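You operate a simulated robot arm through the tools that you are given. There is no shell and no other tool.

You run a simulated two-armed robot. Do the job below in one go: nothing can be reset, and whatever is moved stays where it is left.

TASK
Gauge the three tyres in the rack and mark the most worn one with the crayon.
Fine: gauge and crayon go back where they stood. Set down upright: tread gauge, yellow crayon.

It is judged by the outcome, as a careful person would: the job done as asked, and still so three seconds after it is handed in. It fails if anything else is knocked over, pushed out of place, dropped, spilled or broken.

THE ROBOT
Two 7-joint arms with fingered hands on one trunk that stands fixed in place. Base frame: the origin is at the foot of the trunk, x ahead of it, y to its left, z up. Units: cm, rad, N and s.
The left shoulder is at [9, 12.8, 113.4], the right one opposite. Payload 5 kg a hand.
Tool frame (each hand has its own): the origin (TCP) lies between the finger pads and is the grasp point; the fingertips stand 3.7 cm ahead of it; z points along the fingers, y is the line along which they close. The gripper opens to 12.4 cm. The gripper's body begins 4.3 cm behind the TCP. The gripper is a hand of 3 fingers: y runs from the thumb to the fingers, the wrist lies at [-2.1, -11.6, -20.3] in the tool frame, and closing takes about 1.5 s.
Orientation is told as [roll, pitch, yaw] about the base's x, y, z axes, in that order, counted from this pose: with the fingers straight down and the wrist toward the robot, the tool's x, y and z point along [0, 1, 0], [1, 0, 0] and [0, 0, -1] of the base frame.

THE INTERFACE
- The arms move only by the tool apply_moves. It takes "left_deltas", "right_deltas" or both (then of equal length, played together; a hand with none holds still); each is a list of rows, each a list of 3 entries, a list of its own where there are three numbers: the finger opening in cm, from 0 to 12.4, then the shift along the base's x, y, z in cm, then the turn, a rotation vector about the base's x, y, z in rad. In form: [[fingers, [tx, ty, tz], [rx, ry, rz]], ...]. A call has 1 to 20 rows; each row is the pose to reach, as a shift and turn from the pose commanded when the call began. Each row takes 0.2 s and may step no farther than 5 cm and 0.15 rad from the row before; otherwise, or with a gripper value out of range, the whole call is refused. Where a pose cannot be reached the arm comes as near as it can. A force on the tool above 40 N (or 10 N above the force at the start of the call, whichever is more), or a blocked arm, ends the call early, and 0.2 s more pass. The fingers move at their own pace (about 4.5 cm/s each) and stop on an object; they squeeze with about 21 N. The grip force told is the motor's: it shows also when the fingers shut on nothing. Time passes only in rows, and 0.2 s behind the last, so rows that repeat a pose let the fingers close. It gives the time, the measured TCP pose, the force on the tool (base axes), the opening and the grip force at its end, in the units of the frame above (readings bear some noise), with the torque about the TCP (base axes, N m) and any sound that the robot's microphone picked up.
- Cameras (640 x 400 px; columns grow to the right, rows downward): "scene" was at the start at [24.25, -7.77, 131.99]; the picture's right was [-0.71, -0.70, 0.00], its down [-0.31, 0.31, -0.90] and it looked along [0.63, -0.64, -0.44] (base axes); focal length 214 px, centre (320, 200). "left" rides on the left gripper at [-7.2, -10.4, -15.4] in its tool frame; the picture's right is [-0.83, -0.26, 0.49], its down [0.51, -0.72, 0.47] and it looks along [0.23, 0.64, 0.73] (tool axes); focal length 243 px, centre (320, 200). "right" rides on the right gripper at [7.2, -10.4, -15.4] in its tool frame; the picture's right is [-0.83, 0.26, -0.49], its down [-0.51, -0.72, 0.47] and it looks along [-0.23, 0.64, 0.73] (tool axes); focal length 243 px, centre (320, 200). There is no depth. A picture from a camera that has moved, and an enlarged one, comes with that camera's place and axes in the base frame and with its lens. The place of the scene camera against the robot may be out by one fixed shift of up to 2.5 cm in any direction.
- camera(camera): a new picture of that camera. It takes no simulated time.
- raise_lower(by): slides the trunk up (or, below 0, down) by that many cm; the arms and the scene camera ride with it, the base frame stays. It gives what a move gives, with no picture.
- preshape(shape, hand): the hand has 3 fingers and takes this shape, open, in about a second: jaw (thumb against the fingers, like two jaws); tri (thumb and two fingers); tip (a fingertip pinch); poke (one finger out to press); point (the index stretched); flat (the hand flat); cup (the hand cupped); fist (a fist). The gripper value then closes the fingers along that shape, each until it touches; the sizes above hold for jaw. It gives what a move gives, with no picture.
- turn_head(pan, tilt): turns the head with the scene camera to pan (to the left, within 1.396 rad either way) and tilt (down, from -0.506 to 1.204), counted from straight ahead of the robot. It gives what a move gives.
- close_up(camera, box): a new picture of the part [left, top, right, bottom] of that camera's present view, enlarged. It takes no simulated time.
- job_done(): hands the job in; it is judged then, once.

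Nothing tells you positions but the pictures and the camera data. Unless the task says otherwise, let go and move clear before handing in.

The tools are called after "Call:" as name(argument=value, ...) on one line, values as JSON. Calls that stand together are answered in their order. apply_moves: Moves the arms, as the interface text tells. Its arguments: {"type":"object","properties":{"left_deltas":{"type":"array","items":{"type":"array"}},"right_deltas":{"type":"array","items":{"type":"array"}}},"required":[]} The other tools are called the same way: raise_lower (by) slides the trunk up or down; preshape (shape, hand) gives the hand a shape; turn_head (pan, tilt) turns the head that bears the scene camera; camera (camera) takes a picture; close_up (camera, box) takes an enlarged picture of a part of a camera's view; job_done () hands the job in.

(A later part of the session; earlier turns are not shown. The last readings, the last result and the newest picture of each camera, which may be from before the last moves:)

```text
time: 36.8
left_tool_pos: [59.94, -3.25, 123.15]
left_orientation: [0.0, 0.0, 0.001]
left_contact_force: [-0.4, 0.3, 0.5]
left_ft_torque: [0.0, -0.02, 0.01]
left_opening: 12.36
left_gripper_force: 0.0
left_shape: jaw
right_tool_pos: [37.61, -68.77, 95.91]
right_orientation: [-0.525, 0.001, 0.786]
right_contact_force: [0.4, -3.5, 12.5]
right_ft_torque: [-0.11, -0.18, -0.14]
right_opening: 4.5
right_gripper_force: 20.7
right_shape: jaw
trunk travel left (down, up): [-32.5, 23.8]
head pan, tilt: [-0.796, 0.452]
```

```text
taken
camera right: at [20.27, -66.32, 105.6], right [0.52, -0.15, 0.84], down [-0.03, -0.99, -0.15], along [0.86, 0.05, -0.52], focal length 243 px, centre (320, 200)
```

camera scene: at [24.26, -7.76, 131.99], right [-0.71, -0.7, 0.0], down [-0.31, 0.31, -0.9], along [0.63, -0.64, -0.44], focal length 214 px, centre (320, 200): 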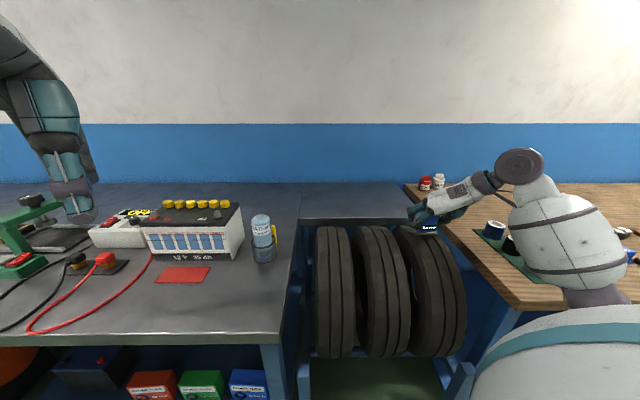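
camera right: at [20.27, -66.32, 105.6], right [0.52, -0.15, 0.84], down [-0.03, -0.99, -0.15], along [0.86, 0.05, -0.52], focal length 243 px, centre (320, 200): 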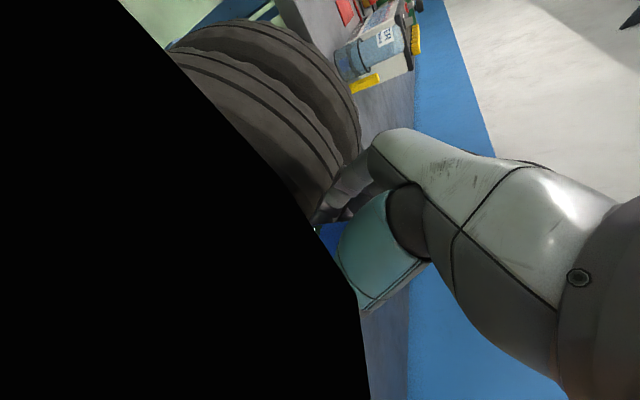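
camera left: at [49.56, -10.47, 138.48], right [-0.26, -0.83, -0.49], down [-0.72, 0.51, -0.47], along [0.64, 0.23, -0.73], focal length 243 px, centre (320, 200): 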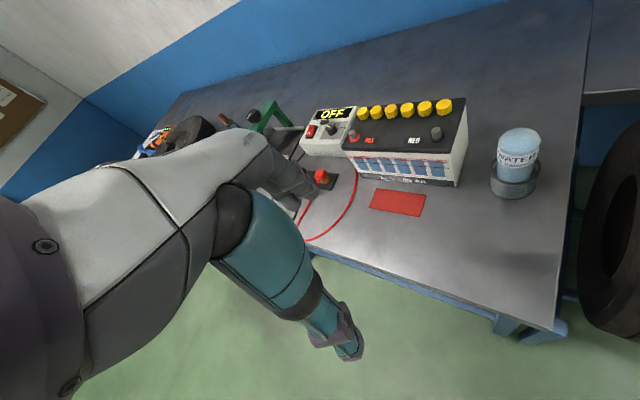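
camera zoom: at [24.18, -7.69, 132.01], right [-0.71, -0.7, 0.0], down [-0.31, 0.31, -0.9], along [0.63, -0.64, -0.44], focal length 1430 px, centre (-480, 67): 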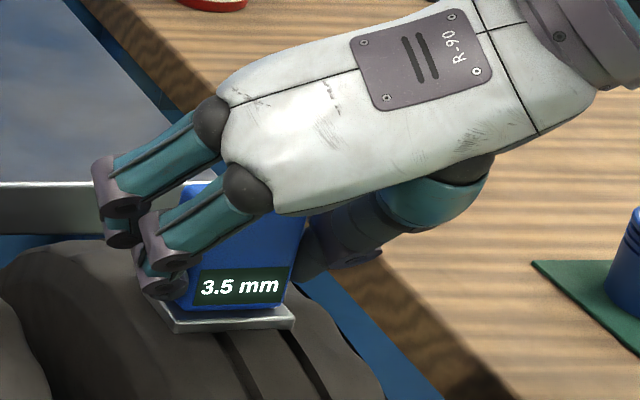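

Tyre 3 reads 3.5 mm, so tyre 1 at 1.1 mm looks most worn. I'll go back and press tyre 1's other groove as a cross-check, since the display now shows a different value.

Call:
apply_moves(right_deltas=[[3.7, [0, 0, 1], [0, 0, 0]], [3.7, [0, 0, 3], [0, 0, 0]], [3.7, [0, 0, 6], [0, 0, 0]], [3.7, [3.3, 3.3, 6], [0, 0, 0]], [3.7, [6.6, 6.6, 6], [0, 0, 0]], [3.7, [9.9, 9.9, 6], [0, 0, 0]], [3.7, [13.2, 13.2, 6], [0, 0, 0]], [3.7, [16.5, 16.5, 6], [0, 0, 0]], [3.7, [19.64, 19.64, 6], [0, 0, 0]], [3.7, [19.64, 19.64, 3], [0, 0, 0]], [3.7, [19.64, 19.64, 1], [0, 0, 0]], [3.7, [19.64, 19.64, 1], [0, 0, 0]]])

Call:
close_up(camera="scene", box=[290, 190, 370, 250])

Call:
close_up(camera="right", box=[200, 180, 350, 370])

```text
time: 39.4
left_tool_pos: [60.08, -3.32, 123.06]
left_orientation: [0.002, -0.002, 0.0]
left_contact_force: [0.0, -0.7, 0.5]
left_ft_torque: [-0.04, -0.03, -0.03]
left_opening: 12.33
left_gripper_force: 0.1
left_shape: jaw
right_tool_pos: [57.2, -49.17, 96.88]
right_orientation: [-0.525, -0.002, 0.785]
right_contact_force: [0.0, 1.0, -0.6]
right_ft_torque: [0.05, -0.01, 0.01]
right_opening: 4.48
right_gripper_force: 21.0
right_shape: jaw
trunk travel left (down, up): [-32.5, 23.8]
head pan, tilt: [-0.796, 0.452]
```

```text
6.67 times, centred on (330, 220) of scene
camera zoom: at [24.24, -7.75, 131.99], right [-0.71, -0.7, 0.0], down [-0.31, 0.31, -0.9], along [0.63, -0.64, -0.44], focal length 1430 px, centre (253, 67)
```

zoom: 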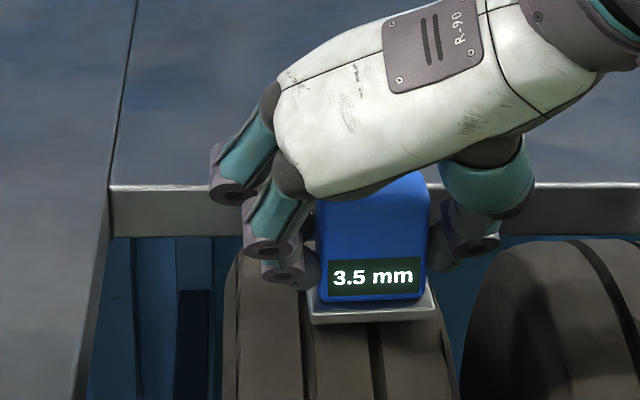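

```text
2.11 times, centred on (275, 275) of right
camera zoom: at [39.87, -46.7, 106.51], right [0.52, -0.15, 0.84], down [-0.03, -0.99, -0.16], along [0.85, 0.05, -0.52], focal length 511 px, centre (415, 42)
```

zoom: 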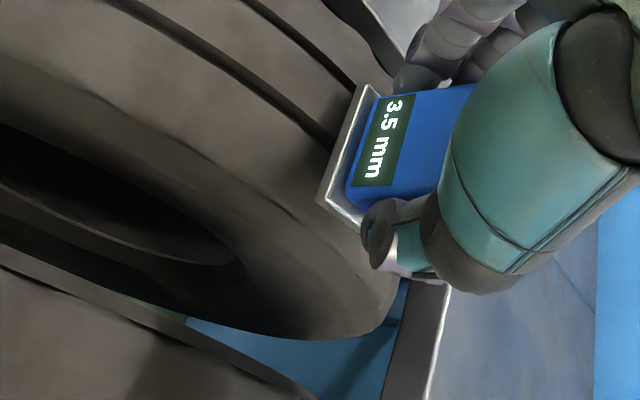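

Call:
apply_moves(right_deltas=[[3.7, [0, 0, -0.4], [0, 0, 0]], [3.7, [0, 0, -0.7], [0, 0, 0]], [3.7, [0, 0, -0.9], [0, 0, 0]], [3.7, [0, 0, -1.0], [0, 0, 0]], [3.7, [0, 0, -1.0], [0, 0, 0]]])

Call:
close_up(camera="scene", box=[290, 190, 370, 250])

```text
time: 40.6
left_tool_pos: [59.91, -3.2, 123.12]
left_orientation: [0.0, 0.001, -0.001]
left_contact_force: [0.5, -0.5, -0.8]
left_ft_torque: [0.0, 0.0, -0.03]
left_opening: 12.37
left_gripper_force: 0.0
left_shape: jaw
right_tool_pos: [57.11, -49.11, 96.02]
right_orientation: [-0.526, -0.002, 0.786]
right_contact_force: [0.9, -1.8, 10.9]
right_ft_torque: [-0.03, -0.13, -0.05]
right_opening: 4.52
right_gripper_force: 20.7
right_shape: jaw
trunk travel left (down, up): [-32.5, 23.8]
head pan, tilt: [-0.796, 0.452]
```

```text
6.67 times, centred on (330, 220) of scene
camera zoom: at [24.17, -7.71, 132.01], right [-0.71, -0.7, 0.0], down [-0.31, 0.31, -0.9], along [0.63, -0.64, -0.44], focal length 1430 px, centre (253, 67)
```

zoom: 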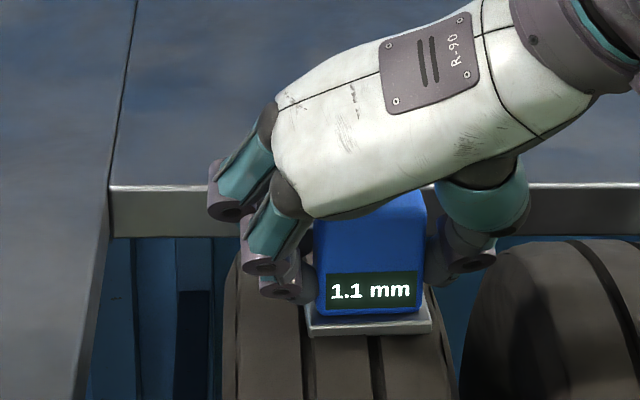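

The second groove also reads 1.1 mm, so tyre 1, nearest the left bench, is the most worn: 1.1 against 5.3 and 3.5 mm. I'll take the gauge back above its original spot.

Call:
apply_moves(right_deltas=[[3.7, [0, 0, 1], [0, 0, 0]], [3.7, [0, 0, 4.5], [0, 0, 0]], [3.7, [0, 0, 8.5], [0, 0, 0]], [3.7, [0, 0, 12.5], [0, 0, 0]], [3.7, [4.5, 0.6, 12.5], [0, 0, 0]], [3.7, [9, 1.2, 12.5], [0, 0, 0]], [3.7, [13.5, 1.9, 12.5], [0, 0, 0]], [3.7, [18, 2.5, 12.5], [0, 0, 0]], [3.7, [22.5, 3.1, 12.5], [0, 0, 0]], [3.7, [25.19, 3.51, 12.5], [0, 0, 0]], [3.7, [25.19, 3.51, 8.5], [0, 0, 0]], [3.7, [25.19, 3.51, 4.5], [0, 0, 0]], [3.7, [25.19, 3.51, 0.5], [0, 0, 0]], [3.7, [25.19, 3.51, -3], [0, 0, 0]], [3.7, [25.19, 3.51, -4.5], [0, 0, 0]], [3.7, [25.19, 3.51, -4.5], [0, 0, 0]]])

Call:
close_up(camera="scene", box=[250, 180, 330, 240])

Call:
close_up(camera="right", box=[230, 140, 410, 350])

Call:
close_up(camera="left", box=[490, 30, 610, 130])

```text
time: 44.0
left_tool_pos: [60.04, -3.35, 123.1]
left_orientation: [0.001, 0.0, 0.0]
left_contact_force: [0.3, -0.2, -0.3]
left_ft_torque: [0.0, 0.01, -0.01]
left_opening: 12.35
left_gripper_force: 0.1
left_shape: jaw
right_tool_pos: [82.34, -45.63, 91.2]
right_orientation: [-0.524, -0.002, 0.786]
right_contact_force: [0.3, 0.8, -0.7]
right_ft_torque: [0.02, 0.02, -0.03]
right_opening: 4.49
right_gripper_force: 21.1
right_shape: jaw
trunk travel left (down, up): [-32.5, 23.8]
head pan, tilt: [-0.796, 0.452]
```

```text
6.67 times, centred on (290, 210) of scene
camera zoom: at [24.23, -7.78, 131.99], right [-0.71, -0.7, 0.0], down [-0.31, 0.31, -0.9], along [0.63, -0.64, -0.44], focal length 1430 px, centre (520, 133)
```

zoom: 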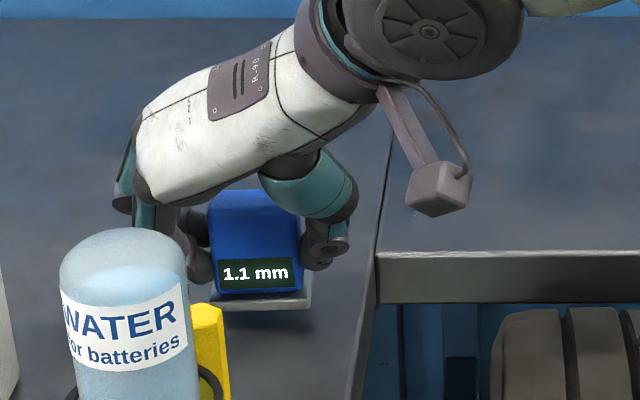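

```text
1.90 times, centred on (320, 245) of right
camera zoom: at [65.08, -43.16, 100.97], right [0.52, -0.15, 0.84], down [-0.03, -0.99, -0.16], along [0.85, 0.05, -0.52], focal length 462 px, centre (320, 114)
```

zoom: 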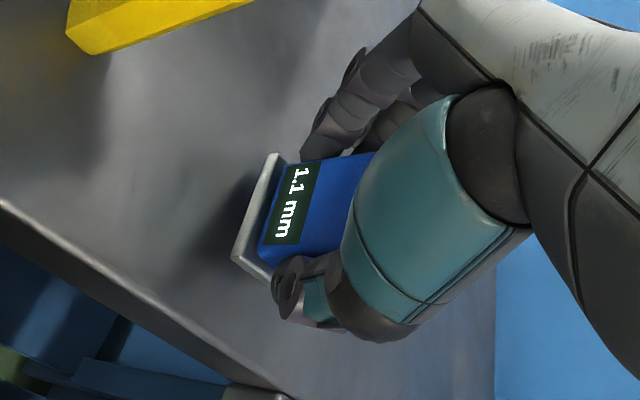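

```text
4.00 times, centred on (550, 80) of left
camera zoom: at [49.6, -10.55, 138.45], right [-0.26, -0.83, -0.49], down [-0.72, 0.51, -0.47], along [0.64, 0.23, -0.73], focal length 970 px, centre (-600, 680)
```

zoom: 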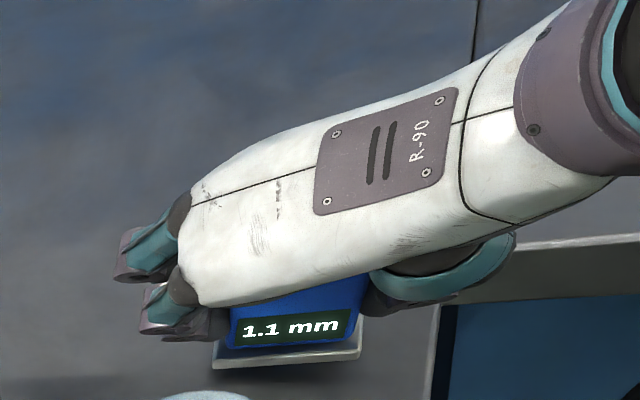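

Call:
apply_moves(right_deltas=[[3.7, [0, 0, -0.5], [0, 0, 0]], [3.7, [0, 0, -0.8], [0, 0, 0]], [3.7, [0, 0, -1.0], [0, 0, 0]], [3.7, [0, 0, -1.0], [0, 0, 0]]])

Call:
close_up(camera="scene", box=[250, 180, 330, 240])

Call:
close_up(camera="right", box=[230, 140, 410, 350])

```text
time: 45.0
left_tool_pos: [59.91, -3.28, 123.0]
left_orientation: [0.0, -0.001, 0.001]
left_contact_force: [0.1, -0.1, 0.5]
left_ft_torque: [0.01, -0.01, 0.01]
left_opening: 12.39
left_gripper_force: 0.0
left_shape: jaw
right_tool_pos: [82.4, -45.74, 90.33]
right_orientation: [-0.524, -0.001, 0.785]
right_contact_force: [-0.4, -0.7, 0.0]
right_ft_torque: [0.01, 0.03, -0.01]
right_opening: 4.45
right_gripper_force: 21.4
right_shape: jaw
trunk travel left (down, up): [-32.5, 23.8]
head pan, tilt: [-0.796, 0.452]
```

```text
6.67 times, centred on (290, 210) of scene
camera zoom: at [24.25, -7.77, 131.99], right [-0.71, -0.7, 0.0], down [-0.31, 0.31, -0.9], along [0.63, -0.64, -0.44], focal length 1430 px, centre (520, 133)
```

zoom: 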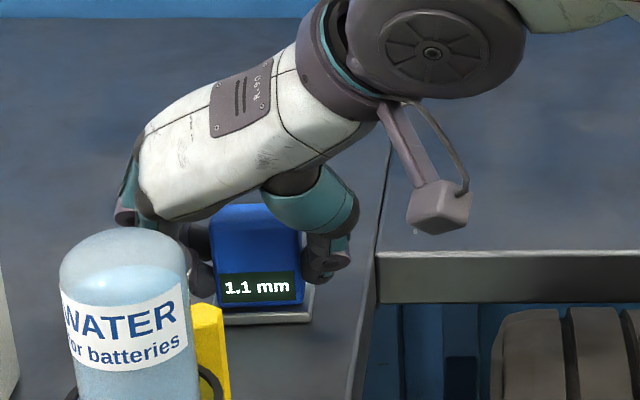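

```text
1.90 times, centred on (320, 245) of right
camera zoom: at [65.15, -43.21, 99.99], right [0.52, -0.15, 0.84], down [-0.03, -0.99, -0.16], along [0.85, 0.05, -0.52], focal length 462 px, centre (320, 114)
```

zoom: 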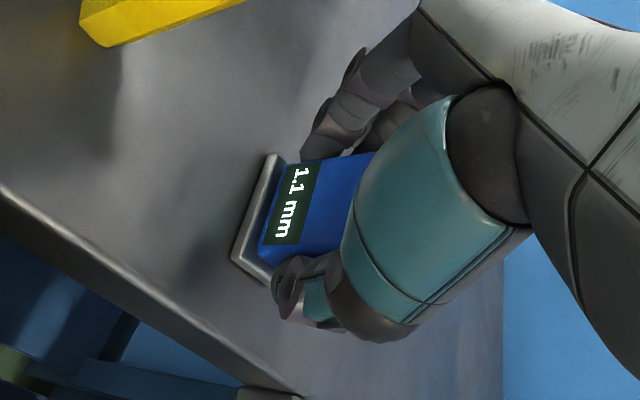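

Call:
apply_moves(right_deltas=[[3.7, [0, 0, -0.08], [0, 0, 0]], [3.7, [0, 0, -0.15], [0, 0, 0]], [3.7, [0, 0, -0.15], [0, 0, 0]]])

Call:
close_up(camera="scene", box=[250, 180, 330, 240])

```text
time: 45.8
left_tool_pos: [60.08, -3.2, 123.02]
left_orientation: [0.0, 0.001, 0.0]
left_contact_force: [-0.4, -0.8, 0.6]
left_ft_torque: [-0.01, 0.01, 0.01]
left_opening: 12.37
left_gripper_force: 0.1
left_shape: jaw
right_tool_pos: [82.41, -45.8, 90.22]
right_orientation: [-0.524, -0.002, 0.786]
right_contact_force: [-0.8, 0.7, 1.9]
right_ft_torque: [0.06, -0.09, -0.03]
right_opening: 4.46
right_gripper_force: 21.0
right_shape: jaw
trunk travel left (down, up): [-32.5, 23.8]
head pan, tilt: [-0.796, 0.452]
```

```text
6.67 times, centred on (290, 210) of scene
camera zoom: at [24.24, -7.76, 131.99], right [-0.71, -0.7, 0.0], down [-0.31, 0.31, -0.9], along [0.63, -0.64, -0.44], focal length 1430 px, centre (520, 133)
```

zoom: 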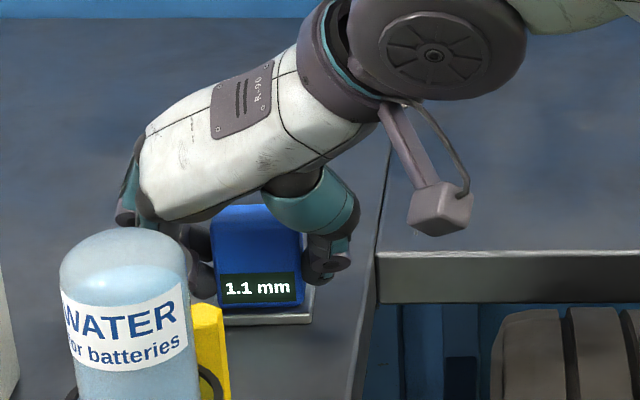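

Contact with the bench is made, and the gauge sits where it stood. I'll release gently and rise clear.

Call:
apply_moves(right_deltas=[[4.2, [0, 0, 0], [0, 0, 0]], [4.6, [0, 0, 0], [0, 0, 0]], [5, [0, 0, 0], [0, 0, 0]], [5.5, [0, 0, 0], [0, 0, 0]], [6.5, [0, 0, 0], [0, 0, 0]], [7.5, [0, 0, 0], [0, 0, 0]], [8, [0, 0, 0], [0, 0, 0]], [8, [0, 0, 2], [0, 0, 0]], [8, [0, 0, 6], [0, 0, 0]], [8, [0, 0, 10], [0, 0, 0]], [8, [0, 0, 14], [0, 0, 0]], [8, [0, 0, 18], [0, 0, 0]], [8, [0, 0, 18], [0, 0, 0]]])

Call:
close_up(camera="scene", box=[250, 180, 330, 240])

Call:
camera(camera="right")

Call:
close_up(camera="scene", box=[230, 195, 310, 275])

Call:
close_up(camera="left", box=[460, 70, 620, 210])

```text
time: 48.6
left_tool_pos: [60.04, -3.39, 123.04]
left_orientation: [0.0, 0.0, 0.002]
left_contact_force: [0.4, -0.2, 0.2]
left_ft_torque: [0.02, 0.02, 0.02]
left_opening: 12.33
left_gripper_force: 0.0
left_shape: jaw
right_tool_pos: [82.51, -45.69, 108.05]
right_orientation: [-0.522, -0.001, 0.787]
right_contact_force: [-0.3, 0.2, 0.0]
right_ft_torque: [-0.02, -0.01, 0.01]
right_opening: 7.99
right_gripper_force: 0.0
right_shape: jaw
trunk travel left (down, up): [-32.5, 23.8]
head pan, tilt: [-0.796, 0.452]
```

```text
6.67 times, centred on (290, 210) of scene
camera zoom: at [24.3, -7.8, 131.97], right [-0.71, -0.7, 0.0], down [-0.31, 0.31, -0.9], along [0.63, -0.64, -0.44], focal length 1430 px, centre (520, 133)
```

zoom: 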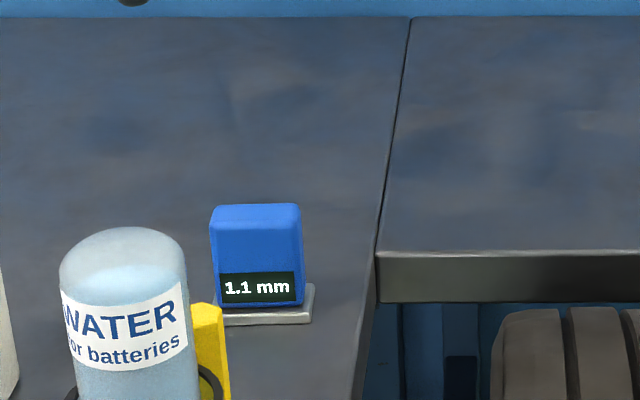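

```text
taken
camera right: at [65.17, -43.24, 117.81], right [0.52, -0.15, 0.84], down [-0.03, -0.99, -0.16], along [0.85, 0.05, -0.52], focal length 243 px, centre (320, 200)
```

right: 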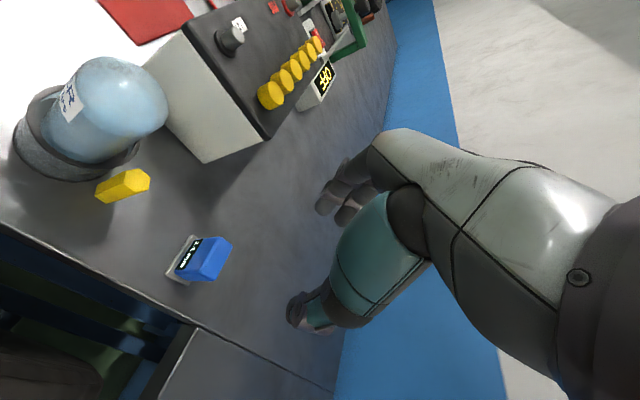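

```text
5.00 times, centred on (270, 235) of scene
camera zoom: at [24.3, -7.8, 131.97], right [-0.71, -0.7, 0.0], down [-0.31, 0.31, -0.9], along [0.63, -0.64, -0.44], focal length 1072 px, centre (570, 25)
```

zoom: 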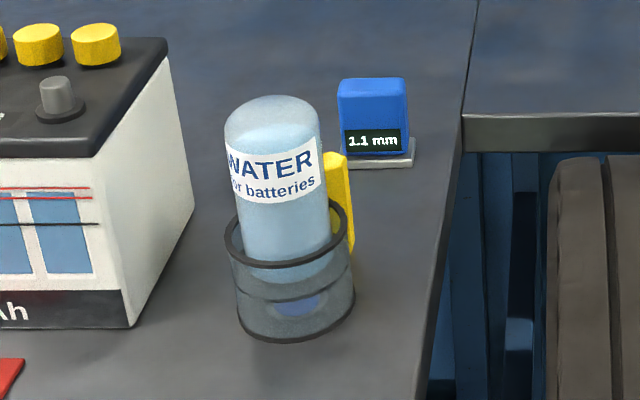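

```text
2.86 times, centred on (540, 140) of left
camera zoom: at [49.69, -10.58, 138.41], right [-0.26, -0.83, -0.49], down [-0.72, 0.51, -0.47], along [0.64, 0.23, -0.73], focal length 693 px, centre (-309, 371)
```

zoom: 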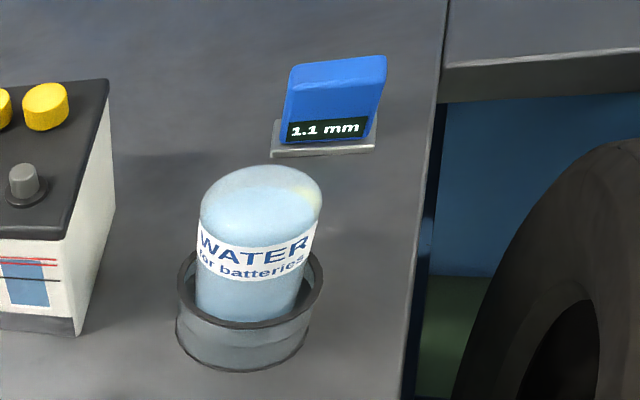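

The gauge is back in place and upright. The crayon stands only about 0.6 cm from the bottle's holder, so a narrow pinch is needed; I'll try the "tip" shape and look at it.

Call:
preshape(hand="right", shape="tip")

Call:
camera(camera="right")

Call:
close_up(camera="scene", box=[240, 120, 340, 220])

Call:
close_up(camera="left", box=[470, 0, 630, 120])

```text
time: 49.5
left_tool_pos: [60.0, -3.25, 123.05]
left_orientation: [-0.001, 0.0, -0.001]
left_contact_force: [0.1, -0.6, 0.2]
left_ft_torque: [0.01, 0.0, -0.02]
left_opening: 12.38
left_gripper_force: 0.1
left_shape: jaw
right_tool_pos: [82.42, -45.74, 108.11]
right_orientation: [-0.524, 0.0, 0.784]
right_contact_force: [0.5, -0.1, 0.4]
right_ft_torque: [0.01, -0.01, 0.01]
right_opening: 12.39
right_gripper_force: 0.1
right_shape: tip
trunk travel left (down, up): [-32.5, 23.8]
head pan, tilt: [-0.796, 0.452]
```

```text
taken
camera right: at [65.12, -43.19, 117.84], right [0.52, -0.15, 0.84], down [-0.03, -0.99, -0.16], along [0.85, 0.05, -0.52], focal length 243 px, centre (320, 200)
```

right: 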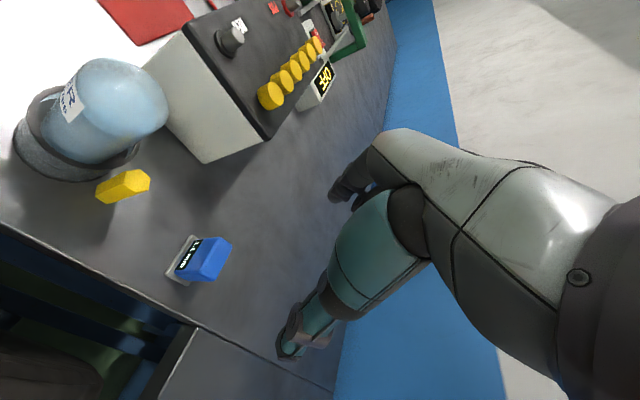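

```text
4.00 times, centred on (290, 170) of scene
camera zoom: at [24.24, -7.76, 131.99], right [-0.71, -0.7, 0.0], down [-0.31, 0.31, -0.9], along [0.63, -0.64, -0.44], focal length 858 px, centre (440, 320)
```

zoom: 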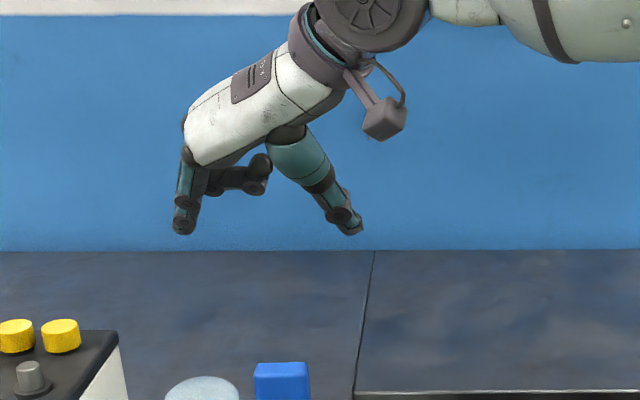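

```text
3.33 times, centred on (550, 60) of left
camera zoom: at [49.61, -10.53, 138.45], right [-0.26, -0.83, -0.49], down [-0.72, 0.51, -0.47], along [0.64, 0.23, -0.73], focal length 809 px, centre (-447, 667)
```

zoom: 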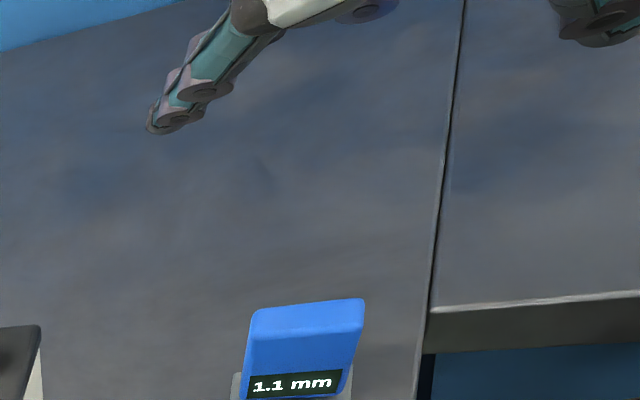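

Call:
apply_moves(right_deltas=[[8, [0, 0, 0], [0, 0, 0]], [6, [0, 0, 0], [0, 0, 0]], [4, [0, 0, 0], [0, 0, 0]], [3, [0, 0, 0], [0, 0, 0]], [3, [0, 0, 0], [0, 0, 0]], [3, [0, 0, 0], [0, 0, 0]], [3, [0, 0, 0], [0, 0, 0]]])

Call:
camera(camera="right")

Call:
close_up(camera="scene", box=[250, 140, 330, 200])

Call:
close_up(camera="right", box=[240, 140, 440, 370])

```text
time: 51.1
left_tool_pos: [60.07, -3.27, 122.99]
left_orientation: [0.0, 0.0, -0.001]
left_contact_force: [0.0, -0.2, -0.2]
left_ft_torque: [-0.03, -0.02, -0.01]
left_opening: 12.35
left_gripper_force: 0.1
left_shape: jaw
right_tool_pos: [82.44, -45.69, 108.19]
right_orientation: [-0.525, -0.001, 0.786]
right_contact_force: [-0.7, -0.8, 0.2]
right_ft_torque: [0.02, 0.0, 0.02]
right_opening: 3.05
right_gripper_force: 0.0
right_shape: tip
trunk travel left (down, up): [-32.5, 23.8]
head pan, tilt: [-0.796, 0.452]
```

```text
taken
camera right: at [65.13, -43.2, 117.84], right [0.52, -0.15, 0.84], down [-0.03, -0.99, -0.16], along [0.85, 0.05, -0.52], focal length 243 px, centre (320, 200)
```

right: 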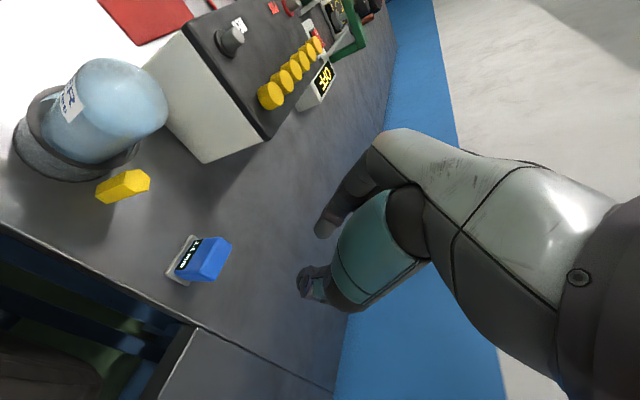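

```text
6.67 times, centred on (290, 170) of scene
camera zoom: at [24.25, -7.77, 131.99], right [-0.71, -0.7, 0.0], down [-0.31, 0.31, -0.9], along [0.63, -0.64, -0.44], focal length 1430 px, centre (520, 400)
```

zoom: 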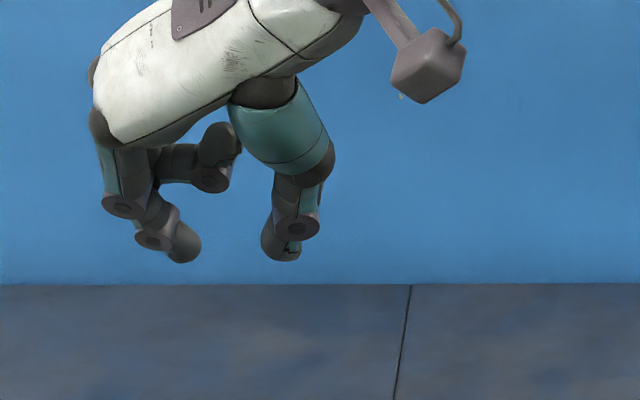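

```text
1.74 times, centred on (340, 255) of right
camera zoom: at [65.13, -43.2, 117.84], right [0.52, -0.15, 0.84], down [-0.03, -0.99, -0.16], along [0.85, 0.05, -0.52], focal length 422 px, centre (285, 104)
```

zoom: 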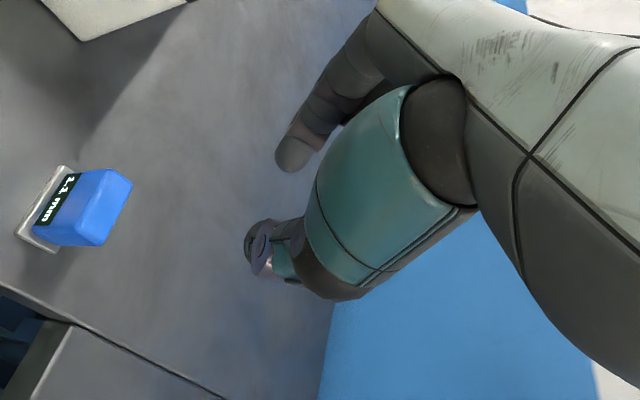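

The tip shape folds one finger away and leaves a narrow thumb–index pinch centred on the tool axis, which should fit beside the holder. I'll take a close view of the crayon to pin down its place.

Call:
close_up(camera="right", box=[0, 40, 180, 230])

Call:
close_up(camera="right", box=[80, 150, 170, 220])

```text
2.11 times, centred on (90, 135) of right
camera zoom: at [65.13, -43.2, 117.84], right [0.52, -0.15, 0.84], down [-0.03, -0.99, -0.16], along [0.85, 0.05, -0.52], focal length 511 px, centre (804, 337)
```

zoom: 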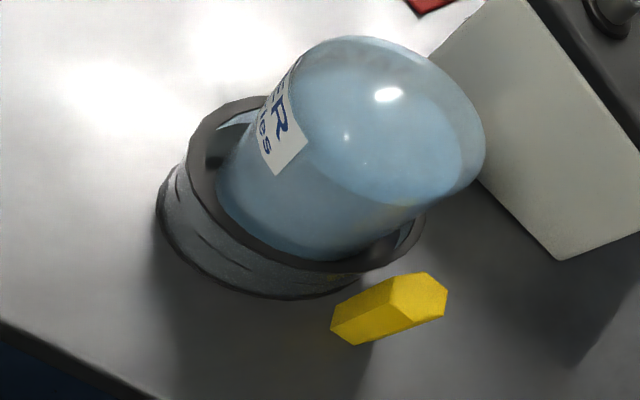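

```text
5.71 times, centred on (125, 185) of right
camera zoom: at [65.13, -43.2, 117.84], right [0.52, -0.15, 0.84], down [-0.03, -0.99, -0.16], along [0.85, 0.05, -0.52], focal length 1386 px, centre (1434, 286)
```

zoom: 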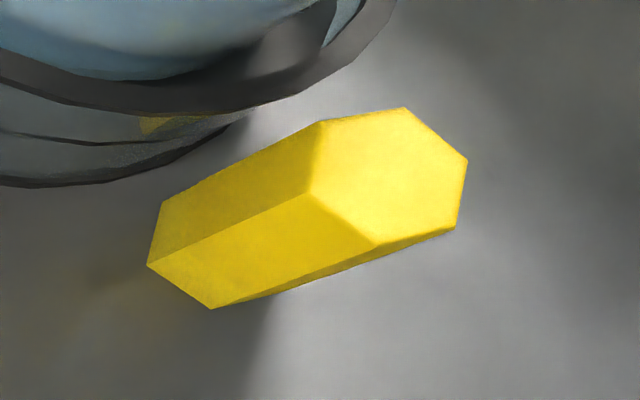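

The crayon is a hexagonal prism about 2.0 cm across flats, centred near (75.6, -37.7) with its top at z 92.5 and a flat pair facing along the rack axis. I'll straighten the hand to vertical while moving above it.

Call:
apply_moves(right_deltas=[[4, [-1.6, 1.9, 0], [0.074, 0.074, 0]], [4, [-3.2, 3.8, 0], [0.148, 0.148, 0]], [4, [-4.8, 5.7, 0], [0.222, 0.222, 0]], [5, [-6.65, 7.78, 0], [0.296, 0.296, 0]], [5, [-6.65, 7.78, 0], [0.37, 0.37, 0]], [5, [-6.65, 7.78, 0], [0.37, 0.37, 0]]])

Call:
camera(camera="right")

Call:
close_up(camera="scene", box=[220, 150, 320, 270])

Call:
close_up(camera="left", box=[460, 30, 620, 210])

```text
time: 52.5
left_tool_pos: [59.96, -3.18, 123.08]
left_orientation: [-0.001, -0.001, 0.0]
left_contact_force: [-0.3, -0.2, -0.8]
left_ft_torque: [-0.04, -0.01, 0.02]
left_opening: 12.36
left_gripper_force: 0.1
left_shape: jaw
right_tool_pos: [75.64, -37.93, 108.36]
right_orientation: [0.0, -0.002, 0.784]
right_contact_force: [0.2, -0.2, -0.3]
right_ft_torque: [-0.02, 0.0, -0.05]
right_opening: 4.95
right_gripper_force: 0.1
right_shape: tip
trunk travel left (down, up): [-32.5, 23.8]
head pan, tilt: [-0.796, 0.452]
```

```text
taken
camera right: at [63.19, -40.19, 123.75], right [0.77, -0.4, 0.49], down [-0.15, -0.87, -0.47], along [0.62, 0.29, -0.73], focal length 243 px, centre (320, 200)
```

right: 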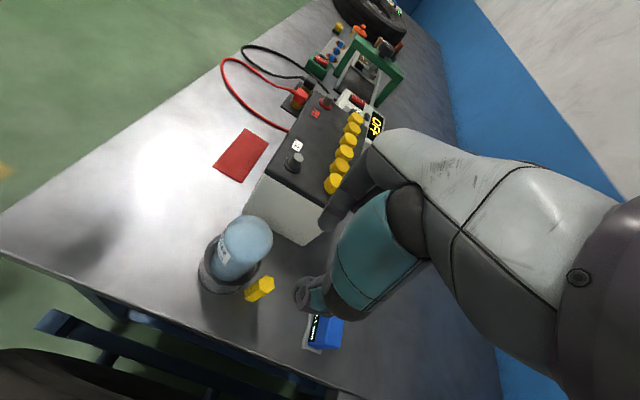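

```text
3.33 times, centred on (270, 210) of scene
camera zoom: at [24.2, -7.73, 132.0], right [-0.71, -0.7, 0.0], down [-0.31, 0.31, -0.9], along [0.63, -0.64, -0.44], focal length 715 px, centre (487, 167)
```

zoom: 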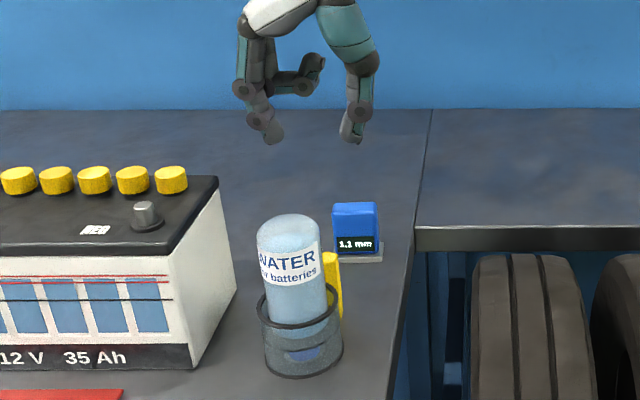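

```text
2.22 times, centred on (540, 120) of left
camera zoom: at [49.57, -10.51, 138.46], right [-0.26, -0.83, -0.49], down [-0.72, 0.51, -0.47], along [0.64, 0.23, -0.73], focal length 539 px, centre (-169, 378)
```

zoom: 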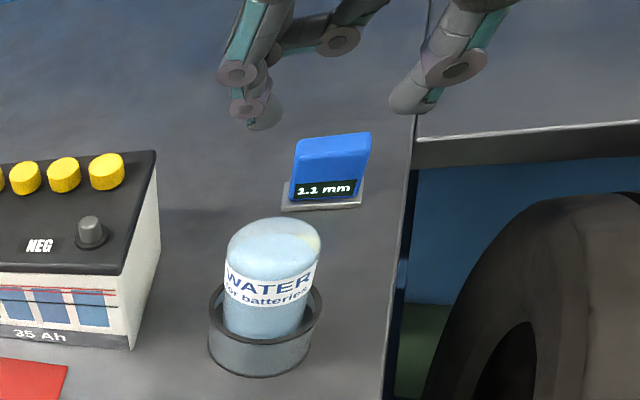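

Call:
close_up(camera="right", box=[220, 240, 310, 320])

Call:
close_up(camera="right", box=[250, 150, 450, 340])

```text
5.00 times, centred on (265, 280) of right
camera zoom: at [63.19, -40.19, 123.75], right [0.77, -0.4, 0.49], down [-0.15, -0.87, -0.47], along [0.62, 0.29, -0.73], focal length 1213 px, centre (595, -200)
```

zoom: 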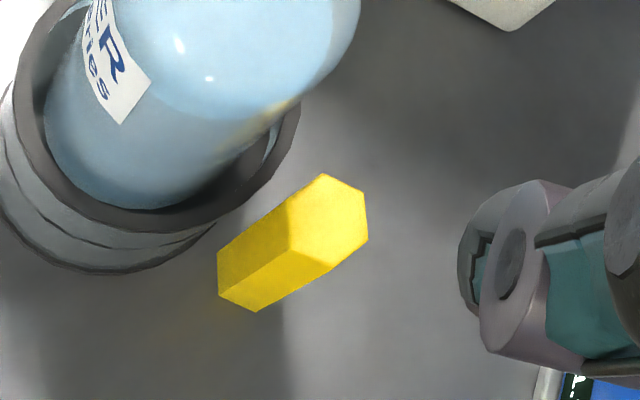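

```text
2.11 times, centred on (350, 245) of right
camera zoom: at [63.19, -40.19, 123.75], right [0.77, -0.4, 0.49], down [-0.15, -0.87, -0.47], along [0.62, 0.29, -0.73], focal length 511 px, centre (257, 105)
```

zoom: 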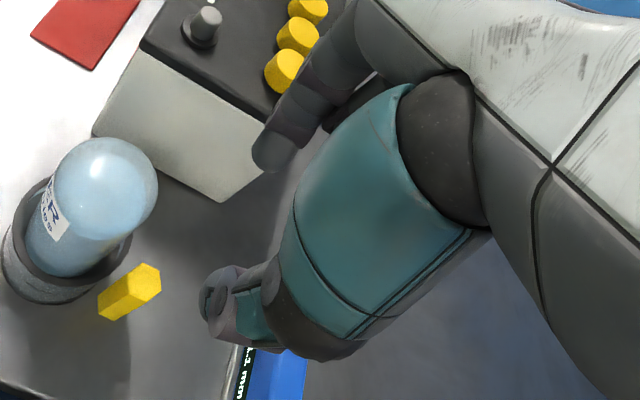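

The crayon lies within 0.1 cm of the pinch line. I'll descend to just above the crayon's top and check clearance to the bottle and holder.

Call:
apply_moves(right_deltas=[[5, [0, 0, -3.5], [0, 0, 0]], [5, [0, 0, -7], [0, 0, 0]], [5, [0, 0, -10.5], [0, 0, 0]], [5, [0, 0, -10.5], [0, 0, 0]]])

Call:
camera(camera="right")

Call:
close_up(camera="scene", box=[230, 170, 310, 270])

Call:
close_up(camera="left", box=[460, 70, 600, 210])

```text
time: 53.5
left_tool_pos: [60.04, -3.3, 123.18]
left_orientation: [-0.001, 0.0, -0.002]
left_contact_force: [-0.5, 0.6, 0.7]
left_ft_torque: [-0.04, -0.01, 0.01]
left_opening: 12.34
left_gripper_force: 0.0
left_shape: jaw
right_tool_pos: [75.74, -38.24, 97.77]
right_orientation: [-0.003, -0.003, 0.784]
right_contact_force: [0.8, 0.3, 0.5]
right_ft_torque: [-0.01, 0.03, 0.0]
right_opening: 4.93
right_gripper_force: 0.0
right_shape: tip
trunk travel left (down, up): [-32.5, 23.8]
head pan, tilt: [-0.796, 0.452]
```

```text
taken
camera right: at [63.24, -40.41, 113.13], right [0.77, -0.4, 0.49], down [-0.15, -0.87, -0.47], along [0.62, 0.29, -0.73], focal length 243 px, centre (320, 200)
```

right: 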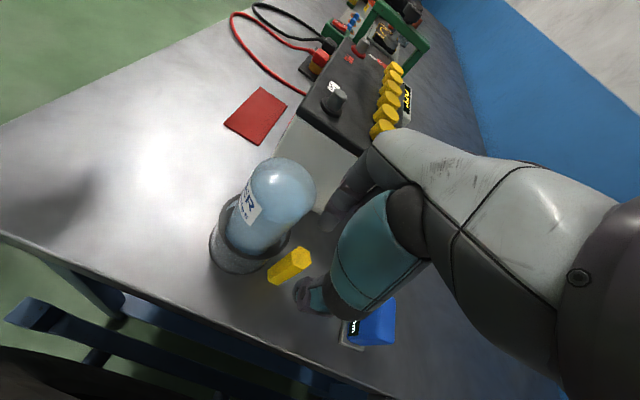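

```text
4.00 times, centred on (270, 220) of scene
camera zoom: at [24.22, -7.74, 132.0], right [-0.71, -0.7, 0.0], down [-0.31, 0.31, -0.9], along [0.63, -0.64, -0.44], focal length 858 px, centre (520, 120)
```

zoom: 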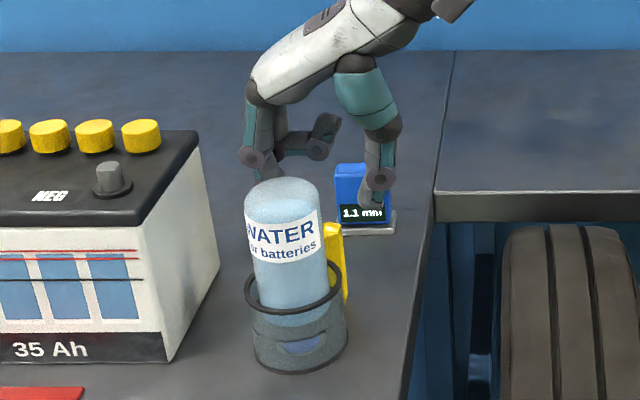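

```text
2.86 times, centred on (530, 140) of left
camera zoom: at [49.59, -10.51, 138.46], right [-0.26, -0.83, -0.49], down [-0.72, 0.51, -0.47], along [0.64, 0.23, -0.73], focal length 693 px, centre (-280, 371)
```

zoom: 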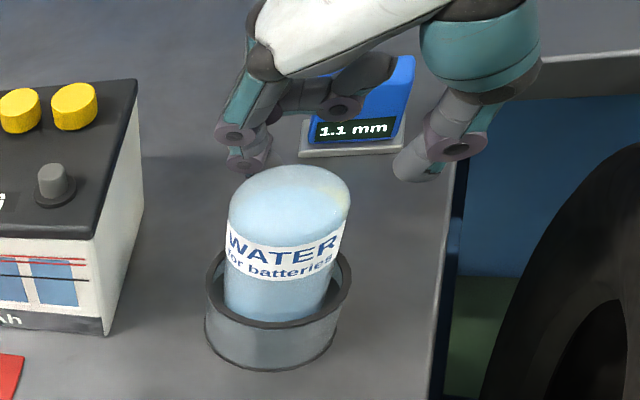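

Call:
close_up(camera="right", box=[230, 150, 400, 330])

Call:
close_up(camera="right", box=[255, 230, 335, 300])

```text
2.22 times, centred on (315, 240) of right
camera zoom: at [63.24, -40.41, 113.13], right [0.77, -0.4, 0.49], down [-0.15, -0.87, -0.47], along [0.62, 0.29, -0.73], focal length 539 px, centre (331, 111)
```

zoom: 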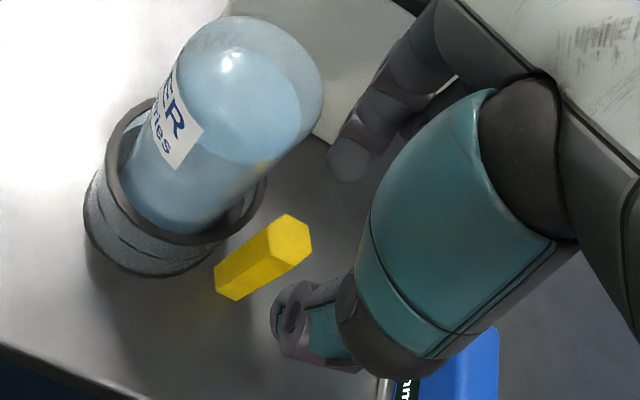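

```text
5.71 times, centred on (295, 265) of right
camera zoom: at [63.24, -40.41, 113.13], right [0.77, -0.4, 0.49], down [-0.15, -0.87, -0.47], along [0.62, 0.29, -0.73], focal length 1386 px, centre (463, -171)
```

zoom: 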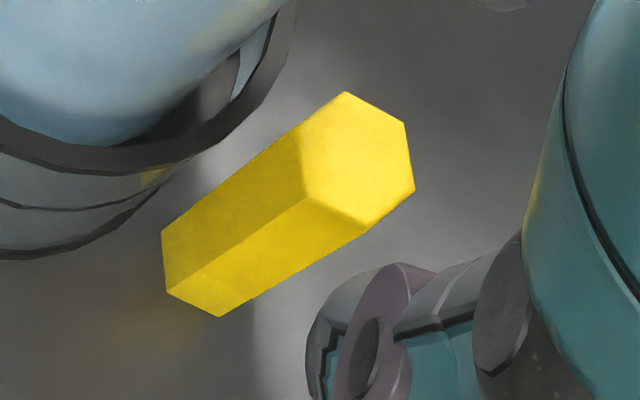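

Call:
apply_moves(right_deltas=[[5, [-0.14, 0.14, -1.2], [0, 0, 0]], [5, [-0.14, 0.14, -2.4], [0, 0, 0]], [5, [-0.14, 0.14, -3.4], [0, 0, 0]], [5, [-0.14, 0.14, -4.0], [0, 0, 0]], [5, [-0.14, 0.14, -4.0], [0, 0, 0]]])

Call:
close_up(camera="right", box=[230, 150, 400, 330])

Call:
close_up(camera="scene", box=[240, 190, 310, 260])

Call:
close_up(camera="left", box=[460, 70, 600, 210])

```text
time: 54.7
left_tool_pos: [60.08, -3.3, 123.06]
left_orientation: [0.0, 0.0, 0.001]
left_contact_force: [0.2, 0.2, 0.4]
left_ft_torque: [0.02, -0.01, 0.0]
left_opening: 12.36
left_gripper_force: 0.1
left_shape: jaw
right_tool_pos: [75.64, -37.81, 93.8]
right_orientation: [-0.001, -0.002, 0.784]
right_contact_force: [-0.3, 0.0, -0.2]
right_ft_torque: [-0.02, -0.03, 0.04]
right_opening: 4.94
right_gripper_force: 0.0
right_shape: tip
trunk travel left (down, up): [-32.5, 23.8]
head pan, tilt: [-0.796, 0.452]
```

```text
2.22 times, centred on (315, 240) of right
camera zoom: at [63.06, -40.08, 109.1], right [0.77, -0.4, 0.49], down [-0.15, -0.87, -0.47], along [0.62, 0.29, -0.73], focal length 539 px, centre (331, 111)
```

zoom: 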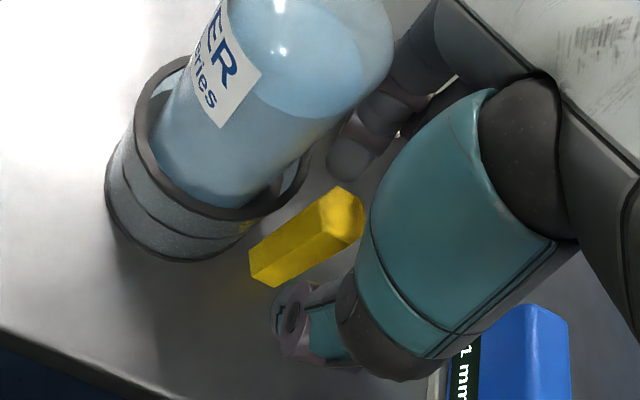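

```text
5.71 times, centred on (275, 225) of scene
camera zoom: at [24.23, -7.75, 131.99], right [-0.71, -0.7, 0.0], down [-0.31, 0.31, -0.9], along [0.63, -0.64, -0.44], focal length 1226 px, centre (577, 57)
```

zoom: 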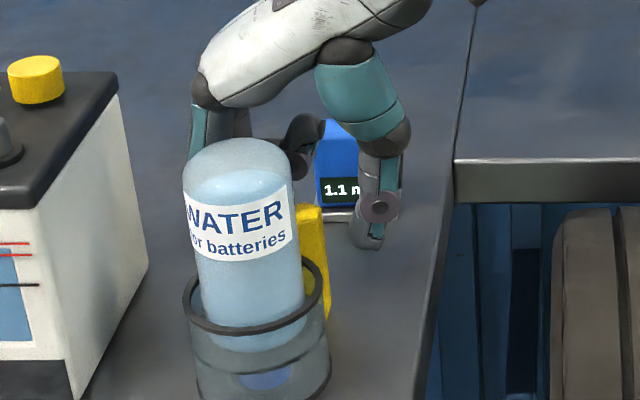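

```text
2.86 times, centred on (530, 140) of left
camera zoom: at [49.61, -10.52, 138.45], right [-0.26, -0.83, -0.49], down [-0.72, 0.51, -0.47], along [0.64, 0.23, -0.73], focal length 693 px, centre (-280, 371)
```

zoom: 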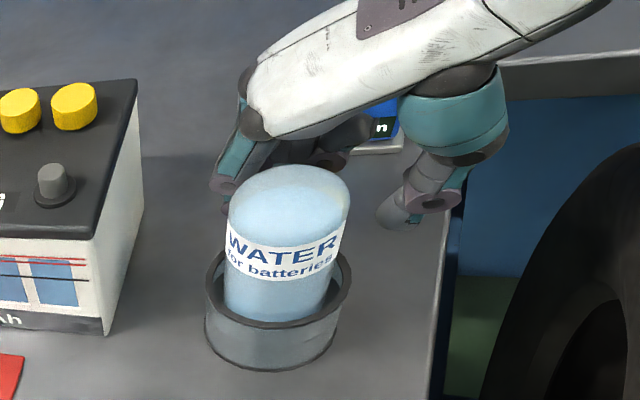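

Call:
apply_moves(right_deltas=[[4.2, [0, 0, 0], [0, 0, 0]], [3.6, [0, 0, 0], [0, 0, 0]], [3.2, [0, 0, 0], [0, 0, 0]], [2.9, [0, 0, 0], [0, 0, 0]], [2.9, [0, 0, 0], [0, 0, 0]]])

Call:
close_up(camera="right", box=[230, 150, 400, 330])

Call:
close_up(camera="scene", box=[240, 190, 310, 260])

```text
time: 55.9
left_tool_pos: [60.06, -3.29, 123.02]
left_orientation: [0.0, 0.0, -0.001]
left_contact_force: [0.3, 0.9, 0.3]
left_ft_torque: [0.04, -0.01, 0.01]
left_opening: 12.37
left_gripper_force: 0.0
left_shape: jaw
right_tool_pos: [75.51, -37.97, 93.75]
right_orientation: [0.0, -0.001, 0.785]
right_contact_force: [0.2, 0.4, 1.2]
right_ft_torque: [0.01, 0.03, 0.01]
right_opening: 2.96
right_gripper_force: 0.1
right_shape: tip
trunk travel left (down, up): [-32.5, 23.8]
head pan, tilt: [-0.796, 0.452]
```

```text
2.22 times, centred on (315, 240) of right
camera zoom: at [63.07, -40.1, 109.09], right [0.77, -0.4, 0.49], down [-0.15, -0.87, -0.47], along [0.62, 0.29, -0.73], focal length 539 px, centre (331, 111)
```

zoom: 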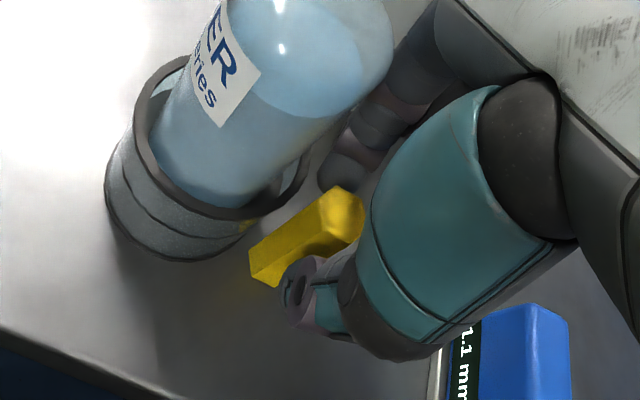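

```text
5.71 times, centred on (275, 225) of scene
camera zoom: at [24.25, -7.77, 131.99], right [-0.71, -0.7, 0.0], down [-0.31, 0.31, -0.9], along [0.63, -0.64, -0.44], focal length 1226 px, centre (577, 57)
```

zoom: 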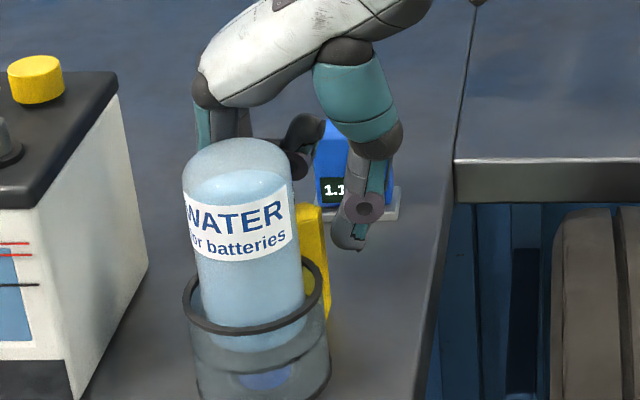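

Call:
apply_moves(right_deltas=[[2.7, [0, 0, 0], [0, 0, 0]], [2.5, [0, 0, 0], [0, 0, 0]], [2.3, [0, 0, 0], [0, 0, 0]], [2.2, [0, 0, 0], [0, 0, 0]], [2.2, [0, 0, 0], [0, 0, 0]]])

Call:
close_up(camera="right", box=[230, 150, 400, 330])

Call:
close_up(camera="scene", box=[240, 190, 310, 260])

```text
time: 57.1
left_tool_pos: [60.05, -3.25, 123.07]
left_orientation: [0.001, 0.0, 0.001]
left_contact_force: [-1.1, 0.5, 1.0]
left_ft_torque: [0.0, -0.01, -0.01]
left_opening: 12.38
left_gripper_force: 0.1
left_shape: jaw
right_tool_pos: [75.65, -37.75, 93.7]
right_orientation: [-0.002, -0.003, 0.786]
right_contact_force: [-0.3, -0.3, -0.1]
right_ft_torque: [0.0, -0.01, 0.02]
right_opening: 2.26
right_gripper_force: 0.1
right_shape: tip
trunk travel left (down, up): [-32.5, 23.8]
head pan, tilt: [-0.796, 0.452]
```

```text
2.22 times, centred on (315, 240) of right
camera zoom: at [63.07, -40.09, 109.09], right [0.77, -0.4, 0.49], down [-0.15, -0.87, -0.47], along [0.62, 0.29, -0.73], focal length 539 px, centre (331, 111)
```

zoom: 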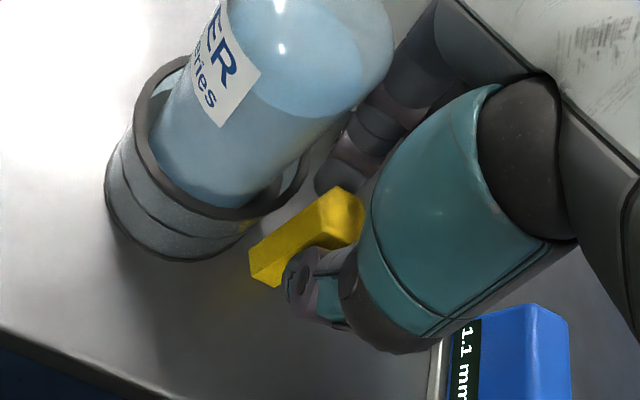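

```text
5.71 times, centred on (275, 225) of scene
camera zoom: at [24.25, -7.77, 131.99], right [-0.71, -0.7, 0.0], down [-0.31, 0.31, -0.9], along [0.63, -0.64, -0.44], focal length 1226 px, centre (577, 57)
```

zoom: 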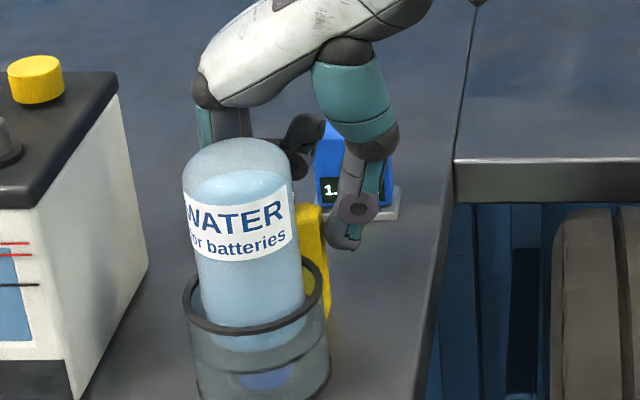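

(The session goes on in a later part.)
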